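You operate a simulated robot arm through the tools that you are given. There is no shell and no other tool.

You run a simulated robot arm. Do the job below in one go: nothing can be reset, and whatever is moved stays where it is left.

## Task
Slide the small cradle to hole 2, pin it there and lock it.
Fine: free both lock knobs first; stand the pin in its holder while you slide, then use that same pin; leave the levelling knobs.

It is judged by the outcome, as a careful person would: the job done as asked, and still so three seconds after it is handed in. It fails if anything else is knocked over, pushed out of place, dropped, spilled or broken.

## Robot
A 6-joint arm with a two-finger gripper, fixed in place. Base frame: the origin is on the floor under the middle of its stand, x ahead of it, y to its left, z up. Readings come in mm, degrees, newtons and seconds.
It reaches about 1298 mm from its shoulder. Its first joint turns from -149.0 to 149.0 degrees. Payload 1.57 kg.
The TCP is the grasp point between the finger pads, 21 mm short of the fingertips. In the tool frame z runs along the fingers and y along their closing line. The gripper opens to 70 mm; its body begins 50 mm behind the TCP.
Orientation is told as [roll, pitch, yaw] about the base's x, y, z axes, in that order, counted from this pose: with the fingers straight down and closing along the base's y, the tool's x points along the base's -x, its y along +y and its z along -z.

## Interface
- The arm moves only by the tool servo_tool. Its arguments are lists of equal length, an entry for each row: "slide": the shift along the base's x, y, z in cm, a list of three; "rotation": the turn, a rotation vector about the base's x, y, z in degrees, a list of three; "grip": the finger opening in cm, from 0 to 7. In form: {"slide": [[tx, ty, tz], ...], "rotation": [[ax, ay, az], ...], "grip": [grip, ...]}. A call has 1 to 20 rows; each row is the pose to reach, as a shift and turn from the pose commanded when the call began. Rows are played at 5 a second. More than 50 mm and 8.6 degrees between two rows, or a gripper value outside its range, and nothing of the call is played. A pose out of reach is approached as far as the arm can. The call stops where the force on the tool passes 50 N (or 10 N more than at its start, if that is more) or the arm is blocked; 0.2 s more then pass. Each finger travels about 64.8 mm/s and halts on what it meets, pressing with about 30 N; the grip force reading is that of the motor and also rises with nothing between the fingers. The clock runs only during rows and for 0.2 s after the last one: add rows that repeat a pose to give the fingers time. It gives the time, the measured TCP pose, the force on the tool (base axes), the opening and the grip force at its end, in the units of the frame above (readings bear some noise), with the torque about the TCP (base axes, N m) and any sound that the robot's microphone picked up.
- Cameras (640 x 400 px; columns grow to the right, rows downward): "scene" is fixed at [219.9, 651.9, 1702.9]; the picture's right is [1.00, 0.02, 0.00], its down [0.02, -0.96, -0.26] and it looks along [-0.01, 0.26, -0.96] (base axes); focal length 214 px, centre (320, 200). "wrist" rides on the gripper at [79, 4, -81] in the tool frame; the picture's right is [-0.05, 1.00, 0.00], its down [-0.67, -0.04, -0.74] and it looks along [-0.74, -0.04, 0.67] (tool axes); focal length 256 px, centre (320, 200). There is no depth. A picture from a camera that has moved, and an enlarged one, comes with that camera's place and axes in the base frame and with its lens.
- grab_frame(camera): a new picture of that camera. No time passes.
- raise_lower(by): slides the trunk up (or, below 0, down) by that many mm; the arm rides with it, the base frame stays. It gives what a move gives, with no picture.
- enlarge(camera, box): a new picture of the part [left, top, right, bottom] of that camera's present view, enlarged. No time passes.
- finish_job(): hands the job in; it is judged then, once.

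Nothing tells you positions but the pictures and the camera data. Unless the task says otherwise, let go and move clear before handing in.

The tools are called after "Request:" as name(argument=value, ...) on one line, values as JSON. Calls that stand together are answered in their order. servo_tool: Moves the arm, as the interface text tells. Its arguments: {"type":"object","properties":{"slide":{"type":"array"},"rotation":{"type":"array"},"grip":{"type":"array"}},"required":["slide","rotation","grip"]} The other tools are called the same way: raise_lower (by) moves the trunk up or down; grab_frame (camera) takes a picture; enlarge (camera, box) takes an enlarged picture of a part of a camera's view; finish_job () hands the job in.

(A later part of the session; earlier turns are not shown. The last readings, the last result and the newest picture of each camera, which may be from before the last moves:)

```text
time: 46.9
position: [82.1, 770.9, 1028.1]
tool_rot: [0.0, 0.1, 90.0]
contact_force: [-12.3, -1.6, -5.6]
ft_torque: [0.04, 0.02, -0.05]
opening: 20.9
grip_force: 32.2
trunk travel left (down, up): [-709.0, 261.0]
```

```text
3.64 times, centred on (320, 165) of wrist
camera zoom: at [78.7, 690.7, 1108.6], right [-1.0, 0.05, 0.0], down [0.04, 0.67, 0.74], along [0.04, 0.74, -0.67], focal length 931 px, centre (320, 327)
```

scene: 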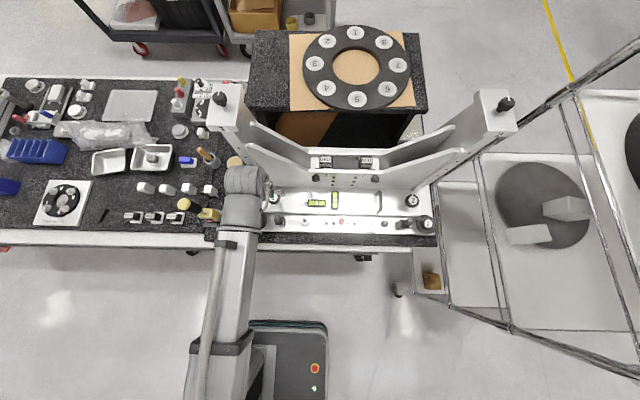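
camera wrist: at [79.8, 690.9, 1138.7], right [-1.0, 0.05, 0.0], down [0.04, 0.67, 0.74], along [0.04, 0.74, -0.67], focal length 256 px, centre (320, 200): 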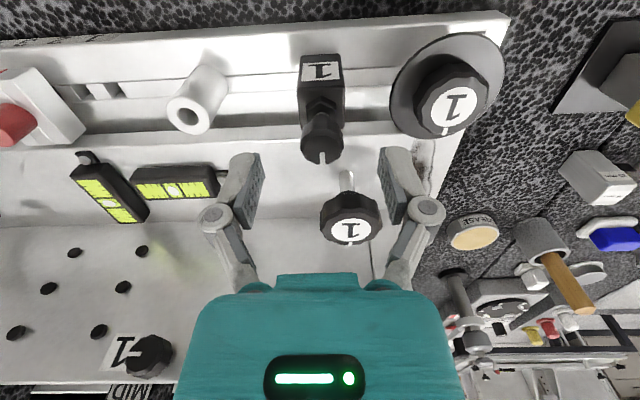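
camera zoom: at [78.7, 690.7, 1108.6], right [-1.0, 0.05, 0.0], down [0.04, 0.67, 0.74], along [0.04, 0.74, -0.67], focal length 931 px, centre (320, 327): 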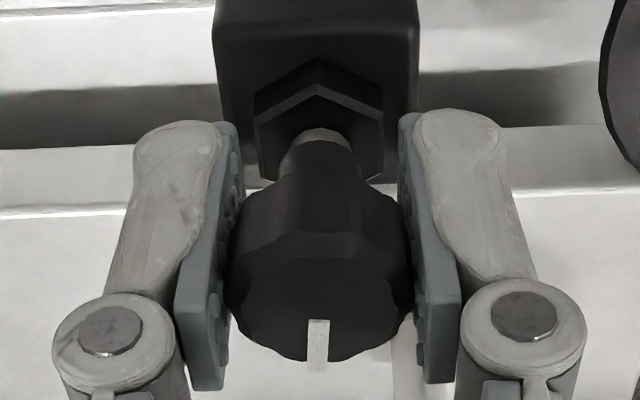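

Request:
servo_tool(slide=[[0, 0, 0], [0, 0, 0], [0, 0, 0], [0, 0, 0]], rotation=[[0, 0, -5], [0, 0, -10], [0, 0, -15], [0, 0, -15]], grip=[1, 1, 1, 1])

Request:
enlarge(camera="wrist", box=[280, 110, 360, 220])

```text
time: 47.9
position: [82.2, 769.2, 1028.0]
tool_rot: [0.0, 0.2, 74.9]
contact_force: [-3.1, -10.4, -11.6]
ft_torque: [0.06, -0.15, -0.01]
opening: 20.7
grip_force: 32.4
trunk travel left (down, up): [-709.0, 261.0]
```

```text
3.64 times, centred on (320, 165) of wrist
camera zoom: at [58.6, 694.5, 1108.7], right [-0.95, 0.31, 0.0], down [0.21, 0.64, 0.74], along [0.23, 0.71, -0.67], focal length 931 px, centre (320, 327)
```

zoom: 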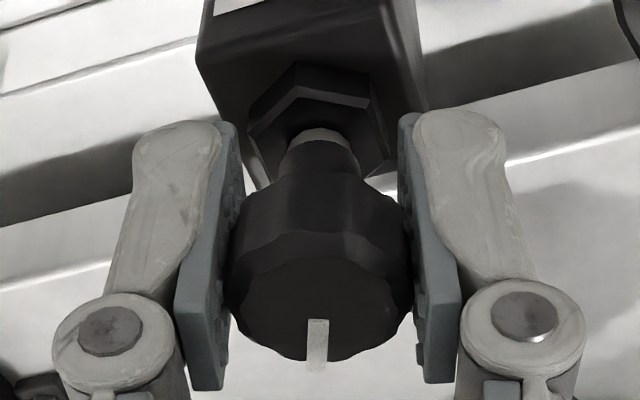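

The cube knob also turns freely clockwise past its start position. I'll explore a bit further clockwise to find its range, ready to restore it.

Request:
servo_tool(slide=[[0, 0, 0], [0, 0, 0], [0, 0, 0], [0, 0, 0], [0, 0, 0], [0, 0, 0]], rotation=[[0, 0, -6], [0, 0, -12], [0, 0, -18], [0, 0, -24], [0, 0, -30], [0, 0, -30]], grip=[1, 1, 1, 1, 1, 1])

Request:
enlarge(camera="wrist", box=[280, 110, 360, 220])

Request:
enlarge(camera="scene", box=[300, 188, 348, 218])

```text
time: 49.3
position: [83.4, 770.4, 1028.5]
tool_rot: [-0.1, 0.1, 44.9]
contact_force: [-2.5, -18.6, -19.6]
ft_torque: [-0.12, 0.0, 0.07]
opening: 20.8
grip_force: 31.9
trunk travel left (down, up): [-709.0, 261.0]
```

```text
3.64 times, centred on (320, 165) of wrist
camera zoom: at [25.0, 716.7, 1108.7], right [-0.67, 0.74, 0.0], down [0.5, 0.45, 0.74], along [0.55, 0.5, -0.67], focal length 931 px, centre (320, 327)
```

zoom: 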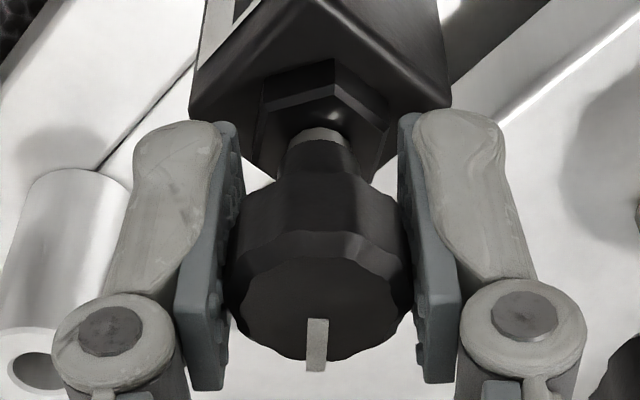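

```text
13.33 times, centred on (324, 203) of scene
camera zoom: at [219.9, 651.9, 1702.9], right [1.0, 0.02, 0.0], down [0.02, -0.96, -0.26], along [-0.01, 0.26, -0.96], focal length 2860 px, centre (267, 160)
```

zoom: 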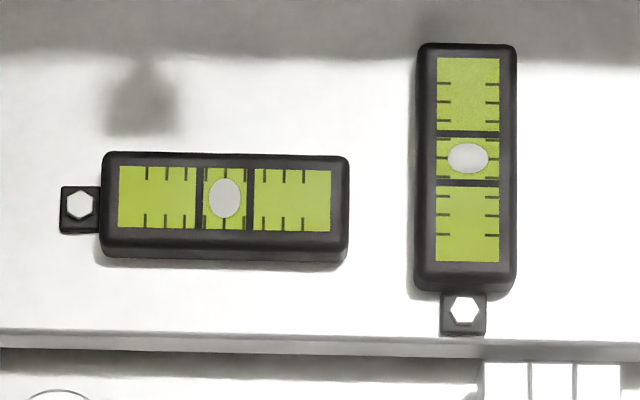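

The cube knob keeps following clockwise (45° from start) with little torque, while counter-clockwise it has a stop at about +25°. I'll re-grip to relieve side load and find where clockwise ends.

Request:
servo_tool(slide=[[0, 0, 0], [0, 0, 0], [0, 0, 0], [0, 0, 0], [0, 0, 0], [0, 0, 0], [0, 0, 0]], rotation=[[0, 0, 0], [0, 0, 0], [0, 0, 0], [0, 0, 0], [0, 0, 0], [0, 0, 0], [0, 0, 0]], grip=[3, 4, 4, 3, 2, 1, 1])

Request:
servo_tool(slide=[[0, 0, 0], [0, 0, 0], [0, 0, 0], [0, 0, 0], [0, 0, 0], [0, 0, 0], [0, 0, 0], [0, 0, 0]], rotation=[[0, 0, -6], [0, 0, -12], [0, 0, -18], [0, 0, -24], [0, 0, -30], [0, 0, -36], [0, 0, -42], [0, 0, -45]], grip=[1, 1, 1, 1, 1, 1, 1, 1])

Request:
enlarge(camera="wrist", box=[280, 110, 360, 220])

```text
time: 50.9
position: [84.3, 769.3, 1027.9]
tool_rot: [0.0, 0.1, 45.0]
contact_force: [3.0, -2.4, -0.5]
ft_torque: [-0.02, -0.03, 0.0]
opening: 20.8
grip_force: 32.2
trunk travel left (down, up): [-709.0, 261.0]
```

```text
time: 52.7
position: [84.9, 768.3, 1027.4]
tool_rot: [0.0, 0.1, -0.1]
contact_force: [5.2, -18.4, -17.1]
ft_torque: [-0.11, -0.08, 0.06]
opening: 21.1
grip_force: 31.8
trunk travel left (down, up): [-709.0, 261.0]
```

```text
3.64 times, centred on (320, 165) of wrist
camera zoom: at [6.0, 772.9, 1108.7], right [0.05, 1.0, 0.0], down [0.67, -0.04, 0.74], along [0.74, -0.04, -0.67], focal length 931 px, centre (320, 327)
```

zoom: 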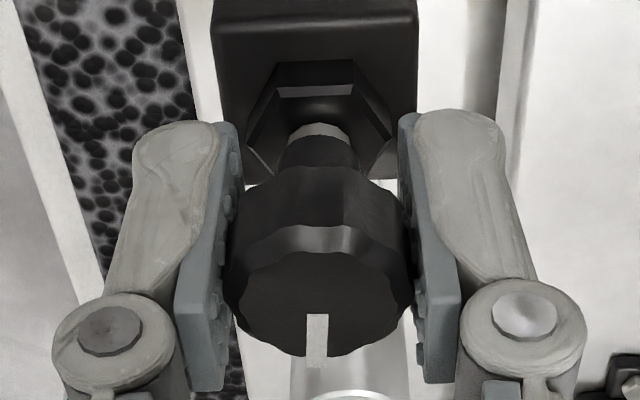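

The cube knob turns freely clockwise for 90° with no end, so it isn't obviously the lock. I'll put it back to its original angle (mark toward +y) before testing elsewhere.

Request:
servo_tool(slide=[[0, 0, 0], [0, 0, 0], [0, 0, 0], [0, 0, 0], [0, 0, 0], [0, 0, 0], [0, 0, 0], [0, 0, 0], [0, 0, 0], [0, 0, 0], [0, 0, 0], [0, 0, 0], [0, 0, 0], [0, 0, 0], [0, 0, 0]], rotation=[[0, 0, 6], [0, 0, 12], [0, 0, 18], [0, 0, 24], [0, 0, 30], [0, 0, 36], [0, 0, 42], [0, 0, 48], [0, 0, 54], [0, 0, 60], [0, 0, 66], [0, 0, 72], [0, 0, 78], [0, 0, 84], [0, 0, 90]], grip=[1, 1, 1, 1, 1, 1, 1, 1, 1, 1, 1, 1, 1, 1, 1])

Request:
enlarge(camera="wrist", box=[280, 110, 360, 220])

```text
time: 55.9
position: [82.5, 769.2, 1027.7]
tool_rot: [0.0, 0.0, 90.1]
contact_force: [-6.8, 16.1, 12.4]
ft_torque: [0.31, -0.03, 0.01]
opening: 21.1
grip_force: 31.5
trunk travel left (down, up): [-709.0, 261.0]
```

```text
3.64 times, centred on (320, 165) of wrist
camera zoom: at [78.9, 690.6, 1108.2], right [-1.0, 0.05, 0.0], down [0.03, 0.67, 0.74], along [0.04, 0.74, -0.67], focal length 931 px, centre (320, 327)
```

zoom: 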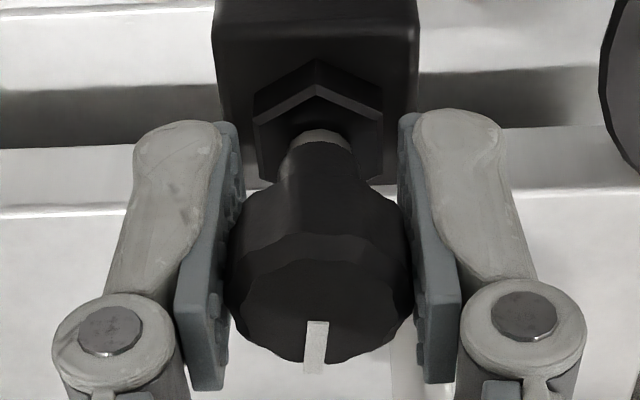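

The cube knob is back where it was. Next I'll test disc knob 1 very gently while watching the vials; first release and move over it at (5.5, 769).

Request:
servo_tool(slide=[[0, 0, 0], [0, 0, 0], [0, 0, 0]], rotation=[[0, 0, 0], [0, 0, 0], [0, 0, 0]], grip=[3, 5, 5.5])

Request:
raise_lower(by=50)

Request:
servo_tool(slide=[[-2, 0, 0], [-4, 0, 0], [-6, 0, 0], [-7.7, 0, 0], [-7.7, 0, 0]], rotation=[[0, 0, 0], [0, 0, 0], [0, 0, 0], [0, 0, 0], [0, 0, 0]], grip=[5.5, 6, 7, 7, 7])

Request:
grab_frame(camera="wrist")

```text
time: 56.7
position: [83.1, 768.6, 1028.0]
tool_rot: [0.0, 0.1, 90.0]
contact_force: [0.5, 0.6, 0.0]
ft_torque: [-0.04, 0.04, -0.03]
opening: 54.9
grip_force: 0.1
trunk travel left (down, up): [-709.0, 261.0]
```

```text
time: 57.6
position: [83.2, 768.2, 1078.0]
tool_rot: [-0.1, 0.1, 90.0]
contact_force: [-0.8, -0.1, -0.6]
ft_torque: [0.0, 0.0, 0.0]
opening: 54.6
grip_force: 0.2
trunk travel left (down, up): [-759.0, 211.0]
```

```text
time: 58.8
position: [7.9, 768.5, 1078.2]
tool_rot: [0.0, 0.1, 90.0]
contact_force: [0.6, -0.4, 0.1]
ft_torque: [0.01, 0.03, 0.02]
opening: 70.2
grip_force: 0.1
trunk travel left (down, up): [-759.0, 211.0]
```

```text
taken
camera wrist: at [3.6, 689.5, 1158.6], right [-1.0, 0.05, 0.0], down [0.04, 0.67, 0.74], along [0.04, 0.74, -0.67], focal length 256 px, centre (320, 200)
```

wrist: 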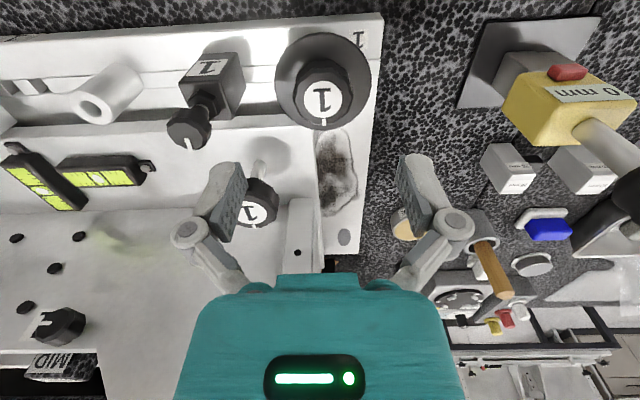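

Request:
enlarge(camera="wrist", box=[260, 20, 390, 140])

Request:
enlarge(camera="wrist", box=[230, 110, 370, 260])

```text
3.33 times, centred on (325, 80) of wrist
camera zoom: at [3.6, 689.5, 1158.6], right [-1.0, 0.05, 0.0], down [0.04, 0.67, 0.74], along [0.04, 0.74, -0.67], focal length 853 px, centre (303, 600)
```

zoom: 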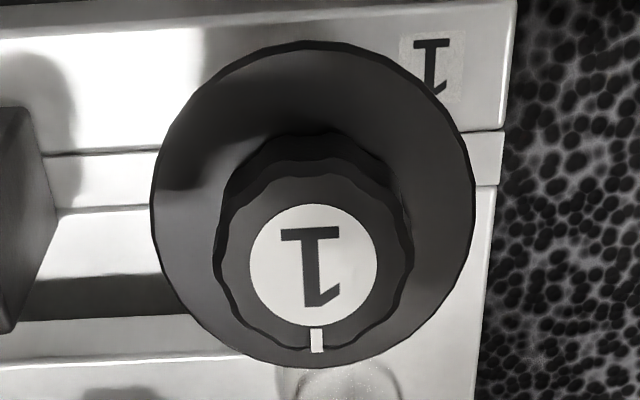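

```text
2.67 times, centred on (300, 185) of wrist
camera zoom: at [3.6, 689.5, 1158.6], right [-1.0, 0.05, 0.0], down [0.04, 0.67, 0.74], along [0.04, 0.74, -0.67], focal length 683 px, centre (373, 240)
```

zoom: 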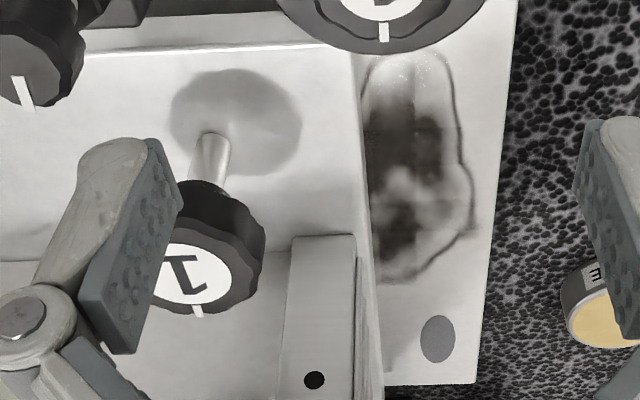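

The greased patch on the base beside the deck's edge confirms that the deck slides on the base. I'll lower onto disc knob 1 with the fingertips staying above the disc.

Request:
raise_lower(by=-56)

Request:
enlarge(camera="wrist", box=[200, 80, 440, 230])

```text
time: 59.8
position: [6.4, 767.4, 1022.1]
tool_rot: [0.1, 0.2, 90.0]
contact_force: [0.3, 0.4, 1.0]
ft_torque: [0.01, -0.01, -0.01]
opening: 69.9
grip_force: 0.0
trunk travel left (down, up): [-703.0, 267.0]
```

```text
2.67 times, centred on (320, 155) of wrist
camera zoom: at [3.8, 689.4, 1102.7], right [-1.0, 0.05, 0.0], down [0.04, 0.67, 0.74], along [0.04, 0.74, -0.67], focal length 683 px, centre (320, 320)
```

zoom: 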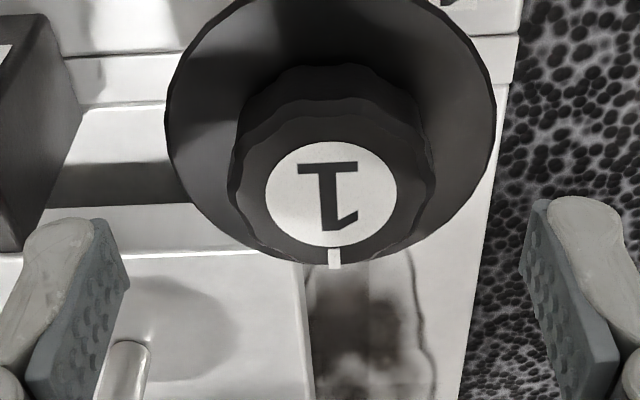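

Request:
raise_lower(by=-14)

Request:
servo_tool(slide=[[0, 0.1, 0], [0, 0.1, 0], [0, 0.1, 0], [0, 0.1, 0]], rotation=[[0, 0, 0], [0, 0, 0], [0, 0, 0], [0, 0, 0]], grip=[5.5, 4.5, 3.5, 3])

Request:
enlarge(camera="wrist", box=[200, 80, 440, 230])

```text
time: 60.4
position: [8.0, 767.6, 1007.2]
tool_rot: [0.1, 0.1, 90.0]
contact_force: [-0.1, 0.2, 0.6]
ft_torque: [0.03, 0.01, -0.06]
opening: 69.9
grip_force: 0.1
trunk travel left (down, up): [-689.0, 281.0]
```

```text
time: 61.4
position: [5.1, 767.6, 1007.6]
tool_rot: [0.1, 0.2, 90.0]
contact_force: [-11.9, 1.7, 4.4]
ft_torque: [-0.14, 0.62, 0.02]
opening: 39.8
grip_force: 32.6
trunk travel left (down, up): [-689.0, 281.0]
```

```text
2.67 times, centred on (320, 155) of wrist
camera zoom: at [2.0, 690.2, 1088.9], right [-1.0, 0.05, 0.0], down [0.04, 0.67, 0.74], along [0.04, 0.74, -0.67], focal length 683 px, centre (320, 320)
```

zoom: 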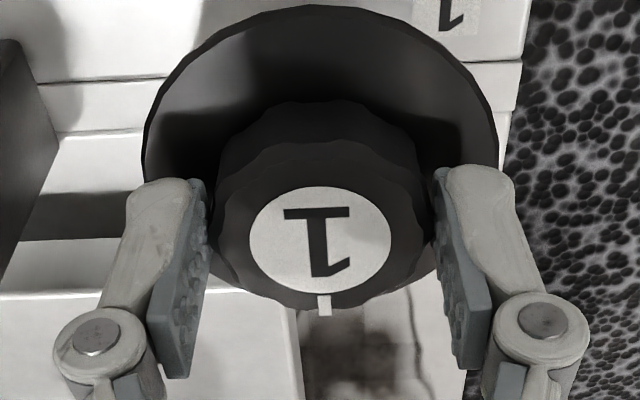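

Gripped (about 40 mm). I'll turn it only 10° counter-clockwise and check mark, torque and vials.

Request:
servo_tool(slide=[[0, 0, 0], [0, 0, 0], [0, 0, 0]], rotation=[[0, 0, 4], [0, 0, 8], [0, 0, 12]], grip=[3, 3, 3])

Request:
enlarge(camera="wrist", box=[200, 80, 440, 230])

Request:
enlarge(camera="scene", box=[300, 188, 348, 218])

```text
time: 62.2
position: [5.0, 768.8, 1008.1]
tool_rot: [0.0, 0.0, 102.1]
contact_force: [-15.3, 1.8, 6.3]
ft_torque: [0.05, 0.69, -0.09]
opening: 39.8
grip_force: 31.9
trunk travel left (down, up): [-689.0, 281.0]
```

```text
2.67 times, centred on (320, 155) of wrist
camera zoom: at [18.6, 691.1, 1088.8], right [-0.99, -0.16, 0.0], down [-0.11, 0.66, 0.74], along [-0.12, 0.74, -0.67], focal length 683 px, centre (320, 320)
```

zoom: 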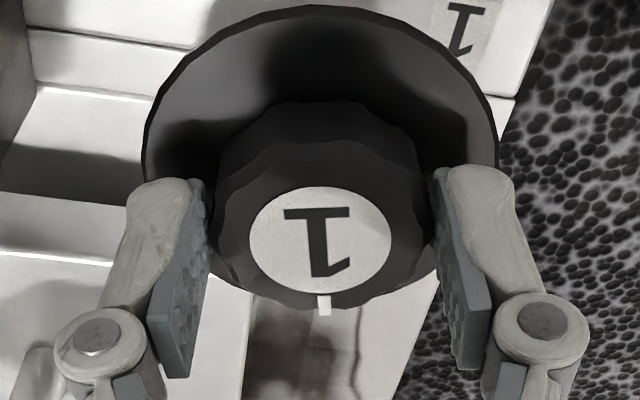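

```text
13.33 times, centred on (324, 203) of scene
camera zoom: at [219.9, 651.9, 1702.9], right [1.0, 0.02, 0.0], down [0.02, -0.96, -0.26], along [-0.01, 0.26, -0.96], focal length 2860 px, centre (267, 160)
```

zoom: 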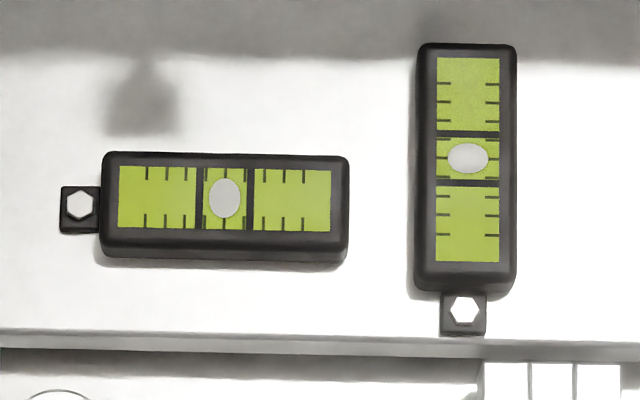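

The disc knob turns easily 12° counter-clockwise; vials unchanged. I'll return it to the start and feel whether it is against a tight end clockwise.

Request:
servo_tool(slide=[[0, 0, 0], [0, 0, 0], [0, 0, 0], [0, 0, 0]], rotation=[[0, 0, -4], [0, 0, -8], [0, 0, -12], [0, 0, -12]], grip=[3, 3, 3, 3])

Request:
enlarge(camera="wrist", box=[200, 80, 440, 230])

Request:
servo_tool(slide=[[0, 0, 0], [0, 0, 0], [0, 0, 0]], rotation=[[0, 0, -4], [0, 0, -8], [0, 0, -8]], grip=[3, 3, 3])

Request:
enlarge(camera="wrist", box=[200, 80, 440, 230])

```text
time: 63.2
position: [4.8, 768.5, 1008.1]
tool_rot: [-0.1, 0.0, 90.0]
contact_force: [-14.0, -4.2, 0.1]
ft_torque: [0.52, 0.05, 0.03]
opening: 39.6
grip_force: 31.9
trunk travel left (down, up): [-689.0, 281.0]
```

```text
2.67 times, centred on (320, 155) of wrist
camera zoom: at [1.6, 690.2, 1088.9], right [-1.0, 0.05, 0.0], down [0.03, 0.67, 0.74], along [0.04, 0.74, -0.67], focal length 683 px, centre (320, 320)
```

zoom: 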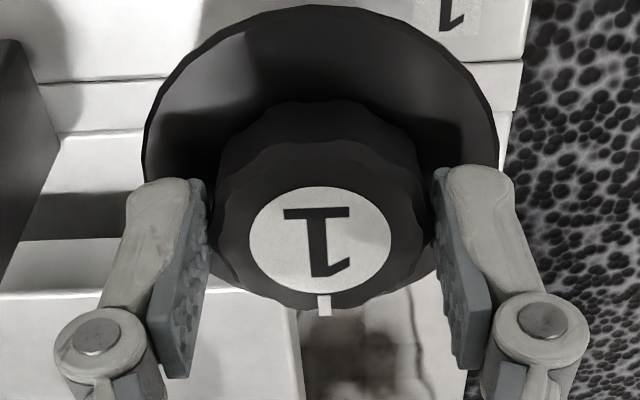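

```text
time: 64.0
position: [5.1, 769.3, 1007.0]
tool_rot: [0.0, 0.1, 82.0]
contact_force: [-15.1, -3.6, 0.3]
ft_torque: [-0.37, 0.32, 0.37]
opening: 39.9
grip_force: 31.3
trunk travel left (down, up): [-689.0, 281.0]
```

```text
2.67 times, centred on (320, 155) of wrist
camera zoom: at [-9.4, 691.4, 1088.8], right [-0.98, 0.19, 0.0], down [0.13, 0.66, 0.74], along [0.14, 0.73, -0.67], focal length 683 px, centre (320, 320)
```

zoom: 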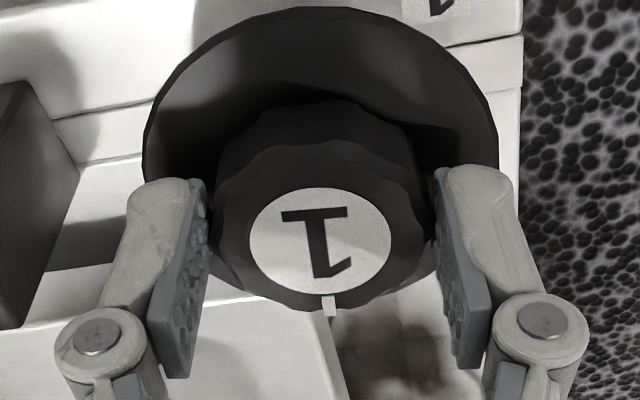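

Clockwise it resists at once (+0.37 N·m) while counter-clockwise it is easy: this knob is tightened against its end, with its flange bearing on the deck – so the disc knobs are the locks. I'll loosen knob 1 counter-clockwise now.

Request:
servo_tool(slide=[[0, 0, 0], [0, 0, 0], [0, 0, 0], [0, 0, 0], [0, 0, 0], [0, 0, 0], [0, 0, 0], [0, 0, 0], [0, 0, 0]], rotation=[[0, 0, 6], [0, 0, 12], [0, 0, 18], [0, 0, 24], [0, 0, 30], [0, 0, 36], [0, 0, 42], [0, 0, 48], [0, 0, 54]], grip=[3, 3, 3, 3, 3, 3, 3, 3, 3])

Request:
enlarge(camera="wrist", box=[200, 80, 440, 230])

```text
time: 66.0
position: [6.9, 769.7, 1008.2]
tool_rot: [-0.1, 0.1, 136.1]
contact_force: [-8.8, -8.3, -5.0]
ft_torque: [0.58, 0.67, -0.07]
opening: 39.8
grip_force: 31.4
trunk travel left (down, up): [-689.0, 281.0]
```

```text
2.67 times, centred on (320, 155) of wrist
camera zoom: at [60.9, 711.6, 1088.9], right [-0.73, -0.68, 0.0], down [-0.46, 0.49, 0.74], along [-0.51, 0.54, -0.67], focal length 683 px, centre (320, 320)
```

zoom: 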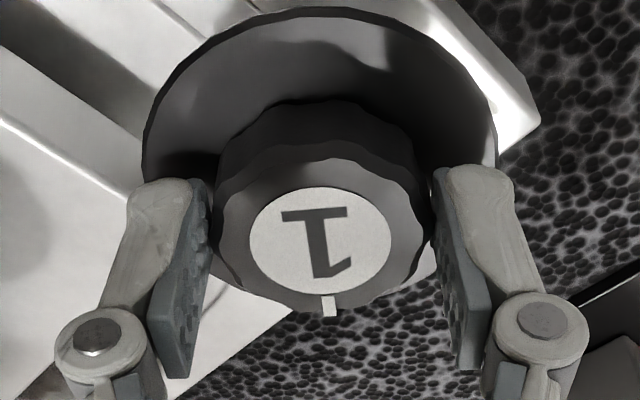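

Request:
enlarge(camera="scene", box=[300, 188, 348, 218])

Request:
servo_tool(slide=[[0, 0, 0], [0, 0, 0], [0, 0, 0], [0, 0, 0], [0, 0, 0], [0, 0, 0], [0, 0, 0]], rotation=[[0, 0, 6], [0, 0, 12], [0, 0, 18], [0, 0, 24], [0, 0, 30], [0, 0, 36], [0, 0, 40]], grip=[3, 3, 3, 3, 3, 3, 3])

Request:
enlarge(camera="wrist", box=[200, 80, 440, 230])

Request:
grab_frame(camera="scene")

```text
13.33 times, centred on (324, 203) of scene
camera zoom: at [219.9, 651.9, 1702.9], right [1.0, 0.02, 0.0], down [0.02, -0.96, -0.26], along [-0.01, 0.26, -0.96], focal length 2860 px, centre (267, 160)
```

zoom: 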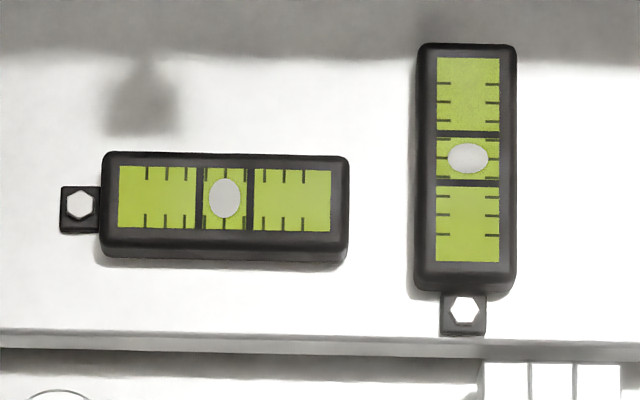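

```text
time: 67.6
position: [5.8, 769.9, 1008.0]
tool_rot: [0.0, 0.1, 176.1]
contact_force: [-9.6, 0.0, 3.2]
ft_torque: [-0.08, -0.11, -0.04]
opening: 39.8
grip_force: 32.3
trunk travel left (down, up): [-689.0, 281.0]
```

```text
2.67 times, centred on (320, 155) of wrist
camera zoom: at [85.8, 760.7, 1088.9], right [-0.12, -0.99, 0.0], down [-0.66, 0.08, 0.74], along [-0.74, 0.09, -0.67], focal length 683 px, centre (320, 320)
```

zoom: 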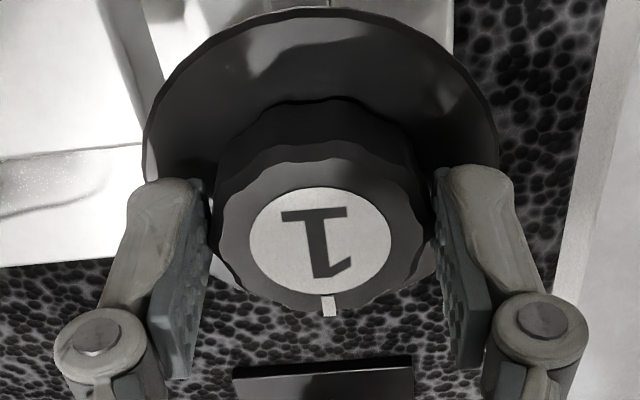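

```text
taken
```

scene: 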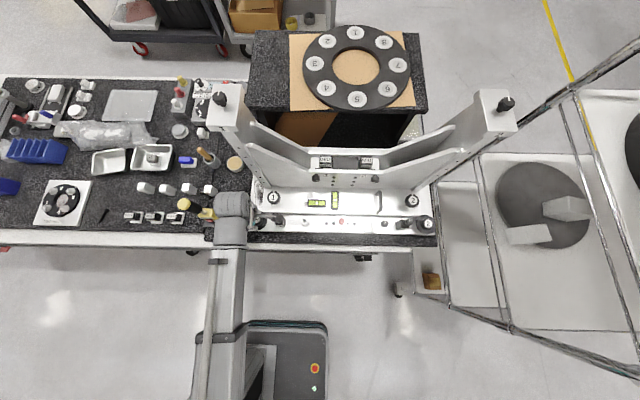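

Knob 1 turned about 85° with no slip and no end yet; vials still unchanged. I'll re-grip and keep loosening to find its free end.

Request:
servo_tool(slide=[[0, 0, 0], [0, 0, 0], [0, 0, 0], [0, 0, 0], [0, 0, 0], [0, 0, 0], [0, 0, 0], [0, 0, 0], [0, 0, 0], [0, 0, 0], [0, 0, 0], [0, 0, 0], [0, 0, 0], [0, 0, 0], [0, 0, 0], [0, 0, 0], [0, 0, 0], [0, 0, 0], [0, 0, 0]], rotation=[[0, 0, 0], [0, 0, 0], [0, 0, -8], [0, 0, -16], [0, 0, -24], [0, 0, -32], [0, 0, -40], [0, 0, -48], [0, 0, -56], [0, 0, -64], [0, 0, -72], [0, 0, -80], [0, 0, -88], [0, 0, -96], [0, 0, -104], [0, 0, -104], [0, 0, -104], [0, 0, -104], [0, 0, -104]], grip=[5, 7, 7, 7, 7, 7, 7, 7, 7, 7, 7, 7, 7, 7, 7, 5.5, 4.5, 3.5, 3])

Request:
enlarge(camera="wrist", box=[200, 80, 440, 230])

```text
time: 71.6
position: [6.0, 769.8, 1006.9]
tool_rot: [0.1, 0.0, 72.0]
contact_force: [-14.3, 5.8, 3.9]
ft_torque: [0.29, 0.27, 0.01]
opening: 40.7
grip_force: 7.9
trunk travel left (down, up): [-689.0, 281.0]
```

```text
2.67 times, centred on (320, 155) of wrist
camera zoom: at [-22.2, 695.4, 1088.5], right [-0.93, 0.36, 0.0], down [0.24, 0.62, 0.74], along [0.27, 0.7, -0.67], focal length 683 px, centre (320, 320)
```

zoom: 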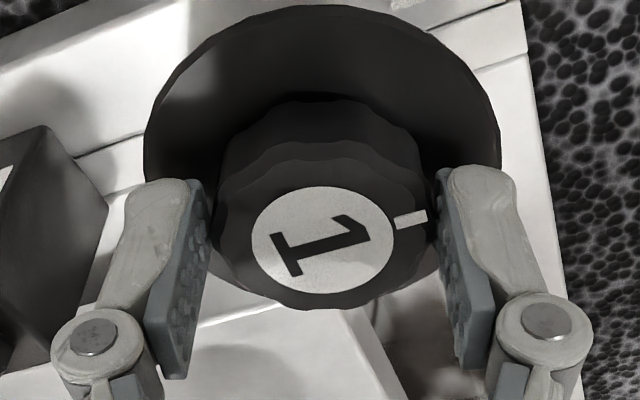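

Request:
servo_tool(slide=[[0, 0, 0], [0, 0, 0], [0, 0, 0], [0, 0, 0], [0, 0, 0], [0, 0, 0], [0, 0, 0], [0, 0, 0], [0, 0, 0], [0, 0, 0], [0, 0, 0], [0, 0, 0], [0, 0, 0], [0, 0, 0], [0, 0, 0]], rotation=[[0, 0, 0], [0, 0, 7], [0, 0, 14], [0, 0, 21], [0, 0, 28], [0, 0, 35], [0, 0, 42], [0, 0, 49], [0, 0, 56], [0, 0, 63], [0, 0, 70], [0, 0, 77], [0, 0, 84], [0, 0, 91], [0, 0, 98]], grip=[3, 3, 3, 3, 3, 3, 3, 3, 3, 3, 3, 3, 3, 3, 3])

Request:
enlarge(camera="wrist", box=[200, 80, 440, 230])

Request:
enlarge(camera="scene", box=[300, 188, 348, 218])

```text
time: 74.8
position: [7.8, 770.3, 1008.3]
tool_rot: [-0.1, 0.1, 170.1]
contact_force: [-2.5, -0.3, 1.6]
ft_torque: [0.06, 0.17, -0.14]
opening: 39.5
grip_force: 31.8
trunk travel left (down, up): [-689.0, 281.0]
```

```text
2.67 times, centred on (320, 155) of wrist
camera zoom: at [86.1, 752.0, 1088.9], right [-0.22, -0.97, 0.0], down [-0.65, 0.15, 0.74], along [-0.72, 0.17, -0.67], focal length 683 px, centre (320, 320)
```

zoom: 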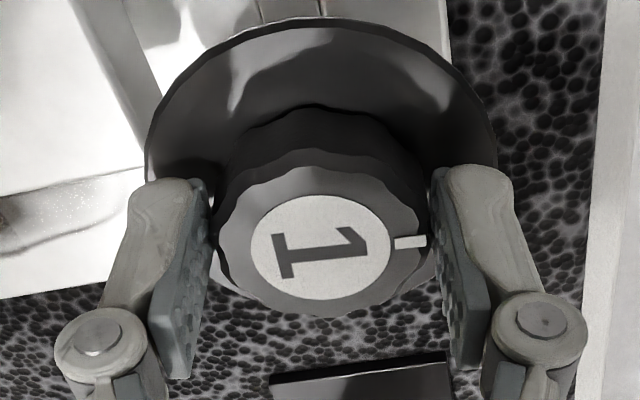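

```text
13.33 times, centred on (324, 203) of scene
camera zoom: at [219.9, 651.9, 1702.9], right [1.0, 0.02, 0.0], down [0.02, -0.96, -0.26], along [-0.01, 0.26, -0.96], focal length 2860 px, centre (267, 160)
```

zoom: 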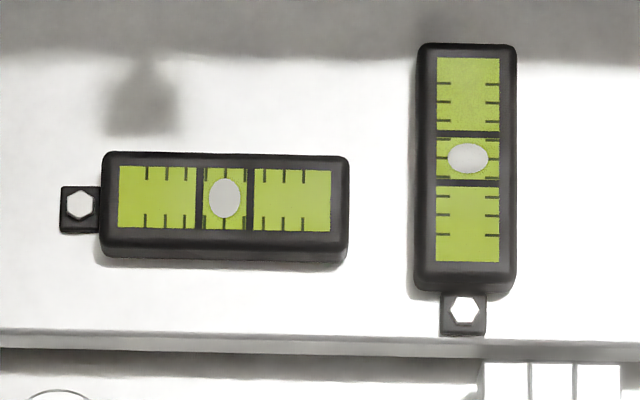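

The knob has turned about 170° in total and its disc has lifted slightly off the deck (vials unchanged). I'll nudge a little more to see if it's at its end.

Request:
servo_tool(slide=[[0, 0, 0], [0, 0, 0], [0, 0, 0], [0, 0, 0]], rotation=[[0, 0, 6], [0, 0, 12], [0, 0, 18], [0, 0, 18]], grip=[3, 3, 3, 3])

Request:
enlarge(camera="wrist", box=[200, 80, 440, 230])

```text
time: 75.8
position: [7.6, 769.7, 1007.2]
tool_rot: [0.0, 0.1, -172.0]
contact_force: [0.9, 5.8, -0.8]
ft_torque: [0.2, -0.17, -0.43]
opening: 39.9
grip_force: 32.2
trunk travel left (down, up): [-689.0, 281.0]
```

```text
2.67 times, centred on (320, 155) of wrist
camera zoom: at [87.8, 777.7, 1088.3], right [0.09, -1.0, 0.0], down [-0.67, -0.06, 0.74], along [-0.74, -0.06, -0.67], focal length 683 px, centre (320, 320)
```

zoom: 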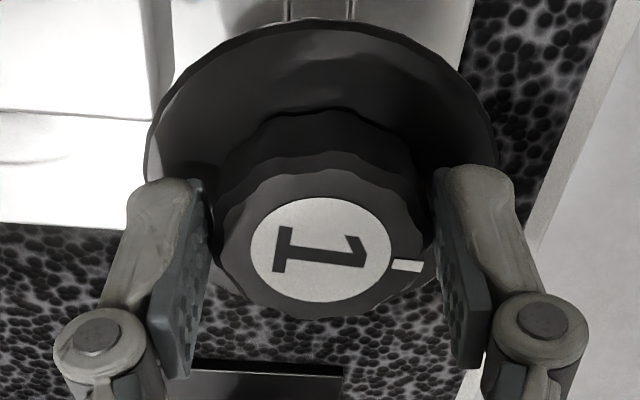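

Lock knob 1 is at its loose end (about 170°). I'll release, lift and head for disc knob 2 at the right end near x≈577.

Request:
servo_tool(slide=[[0, 0, 0], [0, 0, 0], [0, 0, 0]], rotation=[[0, 0, -5], [0, 0, -5], [0, 0, -5]], grip=[5, 7, 7])

Request:
raise_lower(by=75)

Request:
servo_tool(slide=[[4, 0, 0], [8, 0, 0], [12, 0, 0], [16, 0, 0], [20, 0, 0], [24, 0, 0], [28, 0, 0], [32, 0, 0], [36, 0, 0], [40, 0, 0], [44, 0, 0], [47, 0, 0]], rotation=[[0, 0, -8], [0, 0, -16], [0, 0, -24], [0, 0, -32], [0, 0, -40], [0, 0, -48], [0, 0, -56], [0, 0, -64], [0, 0, -72], [0, 0, -80], [0, 0, -88], [0, 0, -93]], grip=[7, 7, 7, 7, 7, 7, 7, 7, 7, 7, 7, 7])

Request:
grab_frame(camera="wrist")

Request:
grab_frame(camera="scene")

```text
time: 76.6
position: [7.4, 769.5, 1007.8]
tool_rot: [0.0, 0.0, -177.0]
contact_force: [-0.4, -0.7, -0.4]
ft_torque: [-0.01, 0.0, 0.0]
opening: 69.7
grip_force: 0.1
trunk travel left (down, up): [-689.0, 281.0]
```

```text
time: 77.7
position: [6.9, 769.8, 1082.3]
tool_rot: [0.0, 0.1, -177.1]
contact_force: [0.0, -0.6, -0.1]
ft_torque: [0.02, 0.01, -0.02]
opening: 69.9
grip_force: 0.1
trunk travel left (down, up): [-764.0, 206.0]
```

```text
time: 80.3
position: [479.1, 770.0, 1083.4]
tool_rot: [0.0, 0.1, 89.9]
contact_force: [-0.6, 0.0, 0.2]
ft_torque: [0.01, -0.02, 0.02]
opening: 69.9
grip_force: 0.2
out of reach, approached as far as the arm can: row 3, 11
trunk travel left (down, up): [-764.0, 206.0]
```

```text
taken
camera wrist: at [476.8, 690.5, 1163.5], right [-1.0, 0.06, 0.0], down [0.04, 0.67, 0.74], along [0.04, 0.74, -0.67], focal length 256 px, centre (320, 200)
```

wrist: 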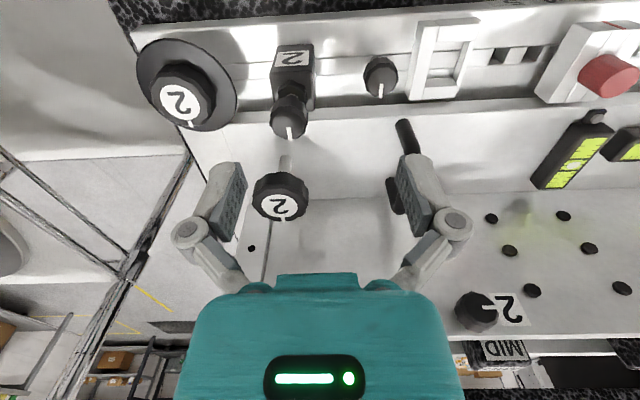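

```text
taken
```

scene: 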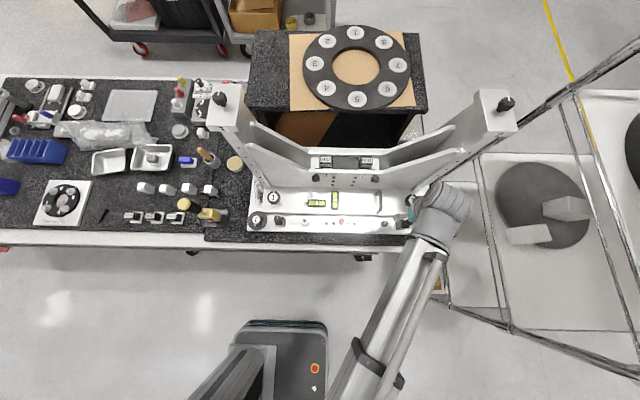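

Knob 2 on the base is near (575, 770). I'll move over it, and check the state of knob 1 from the scene camera.

Request:
servo_tool(slide=[[3, 0, 0], [6, 0, 0], [9.6, 0.05, 0], [9.6, 0.05, 0]], rotation=[[0, 0, 0], [0, 0, 0], [0, 0, 0], [0, 0, 0]], grip=[7, 7, 7, 7])

Request:
enlarge(camera="wrist", box=[220, 20, 420, 160])

Request:
enlarge(camera="scene", box=[246, 208, 310, 248])

```text
time: 81.3
position: [575.9, 769.5, 1082.3]
tool_rot: [0.1, 0.1, 90.0]
contact_force: [0.0, 0.5, 0.6]
ft_torque: [0.03, 0.02, 0.02]
opening: 70.1
grip_force: 0.0
trunk travel left (down, up): [-764.0, 206.0]
```

```text
2.86 times, centred on (320, 90) of wrist
camera zoom: at [572.3, 690.5, 1163.6], right [-1.0, 0.05, 0.0], down [0.04, 0.67, 0.74], along [0.04, 0.74, -0.67], focal length 731 px, centre (320, 514)
```

zoom: 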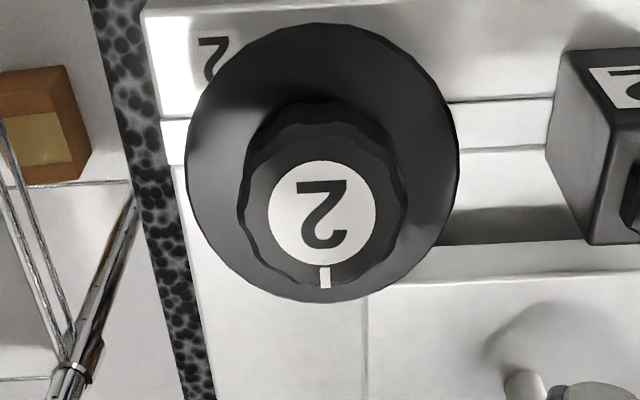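

```text
10.00 times, centred on (278, 228) of scene
camera zoom: at [219.9, 651.9, 1702.9], right [1.0, 0.02, 0.0], down [0.02, -0.96, -0.26], along [-0.01, 0.26, -0.96], focal length 2145 px, centre (740, -80)
```

zoom: 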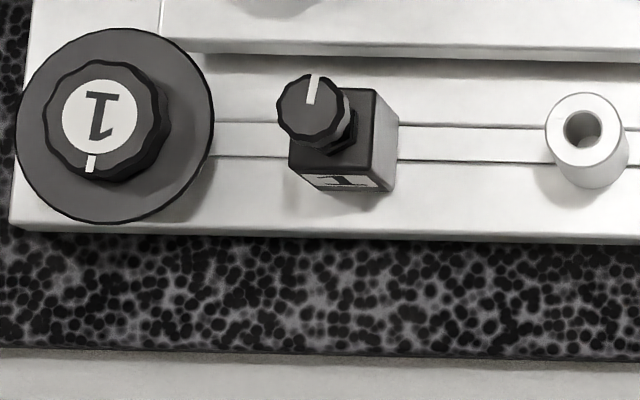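

B1's mark now points the opposite way (loosened), and I note cube knob 1 is ~12° off its original mark, which I'll restore later. Now lowering onto knob 2.

Request:
raise_lower(by=-60)

Request:
enlarge(camera="wrist", box=[200, 80, 440, 230])

Request:
raise_lower(by=-15)

Request:
servo_tool(slide=[[0, 0, 0], [0, 0, 0], [0, 0, 0], [0, 0, 0], [0, 0, 0]], rotation=[[0, 0, 0], [0, 0, 0], [0, 0, 0], [0, 0, 0], [0, 0, 0]], grip=[5.5, 4.5, 3.5, 3, 3])

Request:
enlarge(camera="wrist", box=[200, 80, 440, 230])

```text
time: 82.3
position: [574.9, 769.4, 1022.6]
tool_rot: [0.0, 0.2, 90.0]
contact_force: [1.1, -0.4, 0.2]
ft_torque: [-0.01, 0.0, -0.01]
opening: 70.0
grip_force: 0.1
trunk travel left (down, up): [-704.0, 266.0]
```

```text
2.67 times, centred on (320, 155) of wrist
camera zoom: at [571.9, 690.5, 1103.7], right [-1.0, 0.05, 0.0], down [0.04, 0.67, 0.74], along [0.04, 0.74, -0.67], focal length 683 px, centre (320, 320)
```

zoom: 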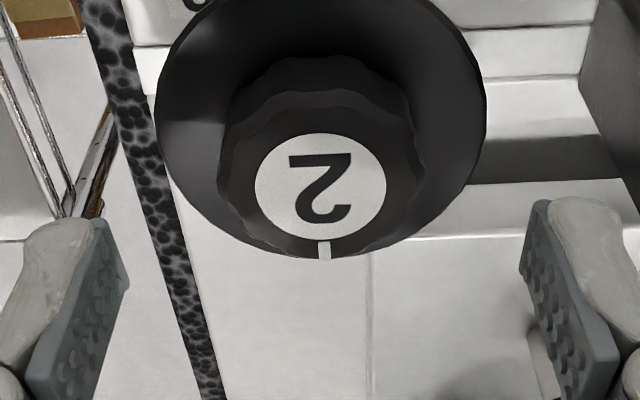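

```text
time: 82.9
position: [575.3, 769.3, 1008.6]
tool_rot: [0.0, 0.1, 90.0]
contact_force: [-0.1, 0.2, -0.4]
ft_torque: [0.01, 0.03, 0.05]
opening: 69.9
grip_force: 0.1
trunk travel left (down, up): [-689.0, 281.0]
```

```text
time: 84.1
position: [575.5, 769.8, 1007.8]
tool_rot: [-0.1, 0.1, 90.0]
contact_force: [-2.4, 1.5, -0.2]
ft_torque: [-0.11, 0.18, -0.02]
opening: 39.9
grip_force: 31.8
trunk travel left (down, up): [-689.0, 281.0]
```

```text
2.67 times, centred on (320, 155) of wrist
camera zoom: at [571.8, 690.6, 1088.7], right [-1.0, 0.05, 0.0], down [0.04, 0.67, 0.74], along [0.04, 0.74, -0.67], focal length 683 px, centre (320, 320)
```

zoom: 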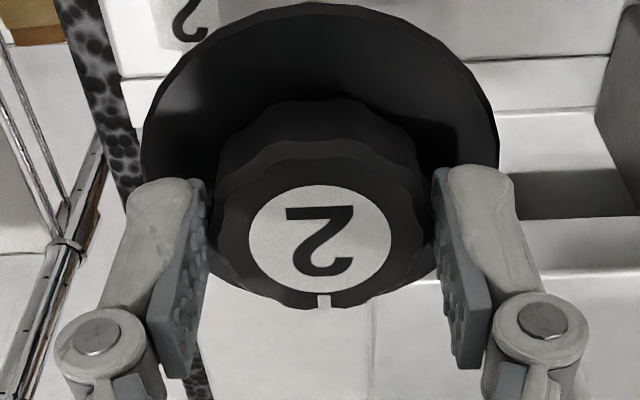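

Request:
servo_tool(slide=[[0, 0, 0], [0, 0, 0], [0, 0, 0], [0, 0, 0], [0, 0, 0], [0, 0, 0], [0, 0, 0], [0, 0, 0], [0, 0, 0], [0, 0, 0], [0, 0, 0], [0, 0, 0], [0, 0, 0]], rotation=[[0, 0, 7], [0, 0, 14], [0, 0, 21], [0, 0, 28], [0, 0, 35], [0, 0, 42], [0, 0, 49], [0, 0, 56], [0, 0, 63], [0, 0, 70], [0, 0, 77], [0, 0, 84], [0, 0, 90]], grip=[3, 3, 3, 3, 3, 3, 3, 3, 3, 3, 3, 3, 3])

Request:
enlarge(camera="wrist", box=[200, 80, 440, 230])

Request:
enlarge(camera="scene", box=[300, 188, 348, 218])

```text
time: 86.9
position: [576.3, 769.7, 1008.4]
tool_rot: [0.1, 0.0, -179.9]
contact_force: [10.6, 17.0, 15.9]
ft_torque: [0.35, 0.25, -0.08]
opening: 40.0
grip_force: 31.9
trunk travel left (down, up): [-689.0, 281.0]
```

```text
2.67 times, centred on (320, 155) of wrist
camera zoom: at [655.7, 766.2, 1088.6], right [-0.05, -1.0, 0.0], down [-0.67, 0.03, 0.74], along [-0.74, 0.04, -0.67], focal length 683 px, centre (320, 320)
```

zoom: 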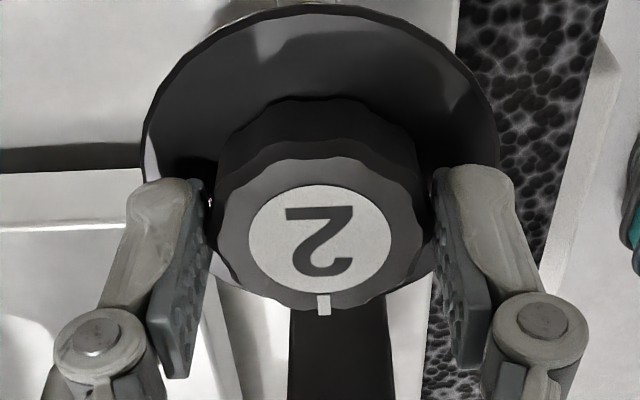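

```text
13.33 times, centred on (324, 203) of scene
camera zoom: at [219.9, 651.9, 1702.9], right [1.0, 0.02, 0.0], down [0.02, -0.96, -0.26], along [-0.01, 0.26, -0.96], focal length 2860 px, centre (267, 160)
```

zoom: 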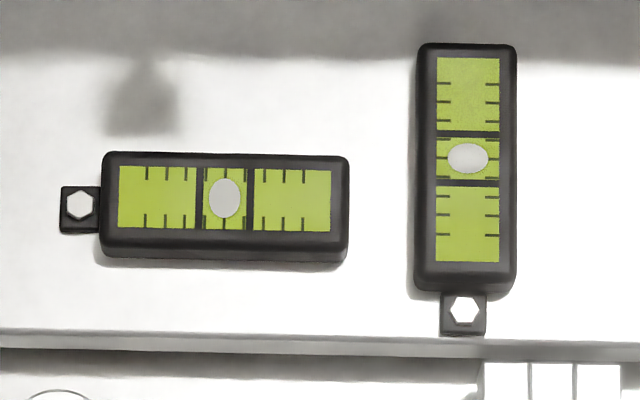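

Knob 2 turned 90° with the grip. Re-gripping for the second part.

Request:
servo_tool(slide=[[0, 0, 0], [0, 0, 0], [0, 0, 0], [0, 0, 0], [0, 0, 0], [0, 0, 0], [0, 0, 0], [0, 0, 0], [0, 0, 0], [0, 0, 0], [0, 0, 0], [0, 0, 0], [0, 0, 0], [0, 0, 0], [0, 0, 0], [0, 0, 0], [0, 0, 0], [0, 0, 0], [0, 0, 0]], rotation=[[0, 0, 0], [0, 0, 0], [0, 0, -8], [0, 0, -16], [0, 0, -24], [0, 0, -32], [0, 0, -40], [0, 0, -48], [0, 0, -56], [0, 0, -64], [0, 0, -72], [0, 0, -80], [0, 0, -88], [0, 0, -95], [0, 0, -95], [0, 0, -95], [0, 0, -95], [0, 0, -95], [0, 0, -95]], grip=[5, 7, 7, 7, 7, 7, 7, 7, 7, 7, 7, 7, 7, 7, 5.5, 4.5, 3.5, 3, 3])

Request:
servo_tool(slide=[[0, 0, 0], [0, 0, 0], [0, 0, 0], [0, 0, 0], [0, 0, 0], [0, 0, 0], [0, 0, 0], [0, 0, 0], [0, 0, 0], [0, 0, 0], [0, 0, 0], [0, 0, 0], [0, 0, 0]], rotation=[[0, 0, 7], [0, 0, 14], [0, 0, 21], [0, 0, 28], [0, 0, 35], [0, 0, 42], [0, 0, 49], [0, 0, 56], [0, 0, 63], [0, 0, 70], [0, 0, 77], [0, 0, 80], [0, 0, 80]], grip=[3, 3, 3, 3, 3, 3, 3, 3, 3, 3, 3, 3, 3])

Request:
enlarge(camera="wrist", box=[200, 80, 440, 230])

```text
time: 90.9
position: [575.2, 770.7, 1008.3]
tool_rot: [0.0, 0.1, 85.0]
contact_force: [-4.0, -0.1, -1.1]
ft_torque: [-0.04, 0.19, 0.0]
opening: 39.6
grip_force: 32.1
trunk travel left (down, up): [-689.0, 281.0]
```

```text
time: 93.7
position: [574.7, 769.6, 1008.6]
tool_rot: [-0.1, 0.1, 165.1]
contact_force: [0.6, 7.7, 6.8]
ft_torque: [0.33, -0.23, 0.03]
opening: 39.8
grip_force: 32.3
trunk travel left (down, up): [-689.0, 281.0]
```

```text
2.67 times, centred on (320, 155) of wrist
camera zoom: at [651.6, 745.8, 1088.7], right [-0.31, -0.95, 0.0], down [-0.64, 0.21, 0.74], along [-0.71, 0.23, -0.67], focal length 683 px, centre (320, 320)
```

zoom: 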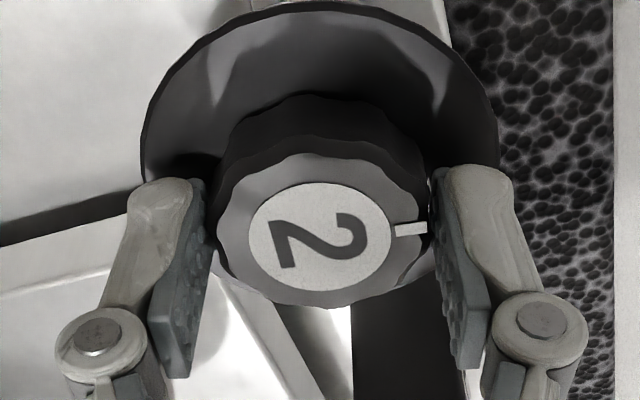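

Request:
servo_tool(slide=[[0, 0, 0], [0, 0, 0], [0, 0, 0]], rotation=[[0, 0, 6], [0, 0, 12], [0, 0, 12]], grip=[3, 3, 3])

Request:
enlarge(camera="wrist", box=[200, 80, 440, 230])

```text
time: 94.5
position: [574.9, 769.0, 1006.1]
tool_rot: [0.0, 0.1, 177.2]
contact_force: [1.0, 7.7, 0.0]
ft_torque: [0.3, -0.11, -0.42]
opening: 39.3
grip_force: 32.2
trunk travel left (down, up): [-689.0, 281.0]
```

```text
2.67 times, centred on (320, 155) of wrist
camera zoom: at [655.4, 762.1, 1088.0], right [-0.1, -0.99, 0.0], down [-0.66, 0.07, 0.74], along [-0.74, 0.08, -0.67], focal length 683 px, centre (320, 320)
```

zoom: 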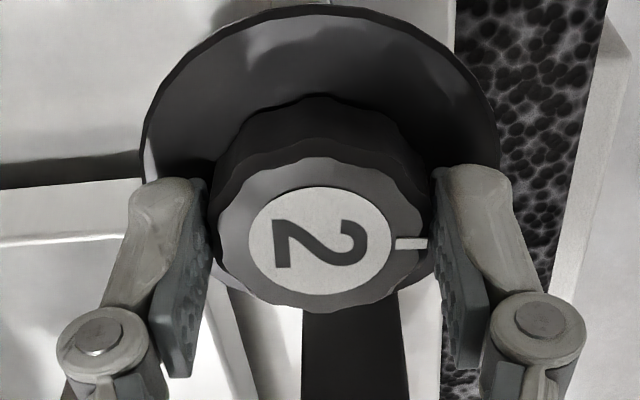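

Both lock knobs are now at their loose ends (vials unchanged). Next I'll release, lift and go to the red pin near (289, 770).

Request:
servo_tool(slide=[[0, 0, 0], [0, 0, 0], [0, 0, 0]], rotation=[[0, 0, -5], [0, 0, -5], [0, 0, -5]], grip=[5, 7, 7])

Request:
raise_lower(by=75)

Request:
servo_tool(slide=[[-3, 0, 0], [-6, 0, 0], [-9, 0, 0], [-12, 0, 0], [-15, 0, 0], [-18, 0, 0], [-21, 0, 0], [-24, 0, 0], [-27, 0, 0], [-28.6, 0, 0], [-28.6, 0, 0]], rotation=[[0, 0, -8], [0, 0, -16], [0, 0, -24], [0, 0, -32], [0, 0, -40], [0, 0, -48], [0, 0, -56], [0, 0, -64], [0, 0, -72], [0, 0, -80], [0, 0, -82]], grip=[7, 7, 7, 7, 7, 7, 7, 7, 7, 7, 7])

Request:
grab_frame(camera="wrist")

Request:
enlarge(camera="wrist", box=[220, 40, 420, 160])

```text
time: 95.3
position: [576.3, 768.4, 1008.7]
tool_rot: [0.1, 0.2, 171.9]
contact_force: [-0.1, 0.8, 0.9]
ft_torque: [-0.03, -0.02, 0.03]
opening: 70.0
grip_force: 0.1
trunk travel left (down, up): [-689.0, 281.0]
```

```text
time: 96.5
position: [575.5, 768.4, 1082.9]
tool_rot: [0.1, 0.1, 172.0]
contact_force: [-1.2, 0.8, -0.4]
ft_torque: [-0.01, -0.02, 0.0]
opening: 69.8
grip_force: 0.1
trunk travel left (down, up): [-764.0, 206.0]
```

```text
time: 98.9
position: [287.6, 768.6, 1083.6]
tool_rot: [0.0, 0.2, 89.9]
contact_force: [-0.5, 0.4, 0.5]
ft_torque: [-0.01, 0.0, 0.04]
opening: 70.0
grip_force: 0.1
trunk travel left (down, up): [-764.0, 206.0]
```

```text
taken
camera wrist: at [285.1, 690.7, 1163.6], right [-1.0, 0.05, 0.0], down [0.04, 0.67, 0.74], along [0.04, 0.74, -0.67], focal length 256 px, centre (320, 200)
```

wrist: 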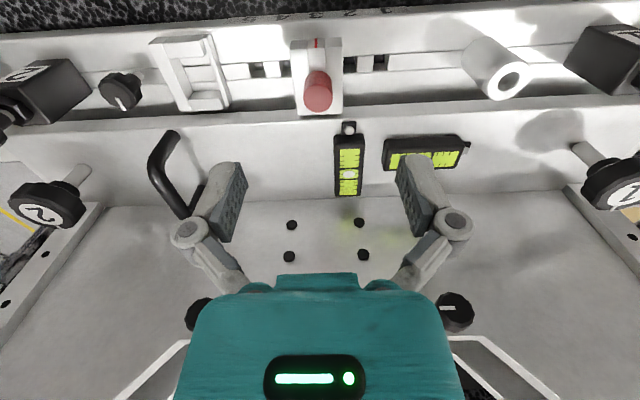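

```text
3.20 times, centred on (320, 100) of wrist
camera zoom: at [285.1, 690.7, 1163.6], right [-1.0, 0.05, 0.0], down [0.04, 0.67, 0.74], along [0.04, 0.74, -0.67], focal length 819 px, centre (320, 520)
```

zoom: 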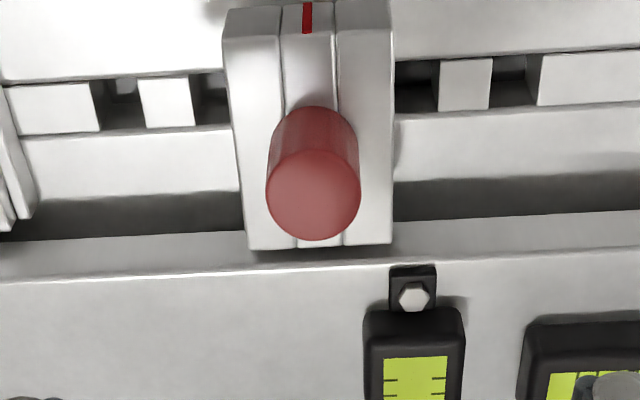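

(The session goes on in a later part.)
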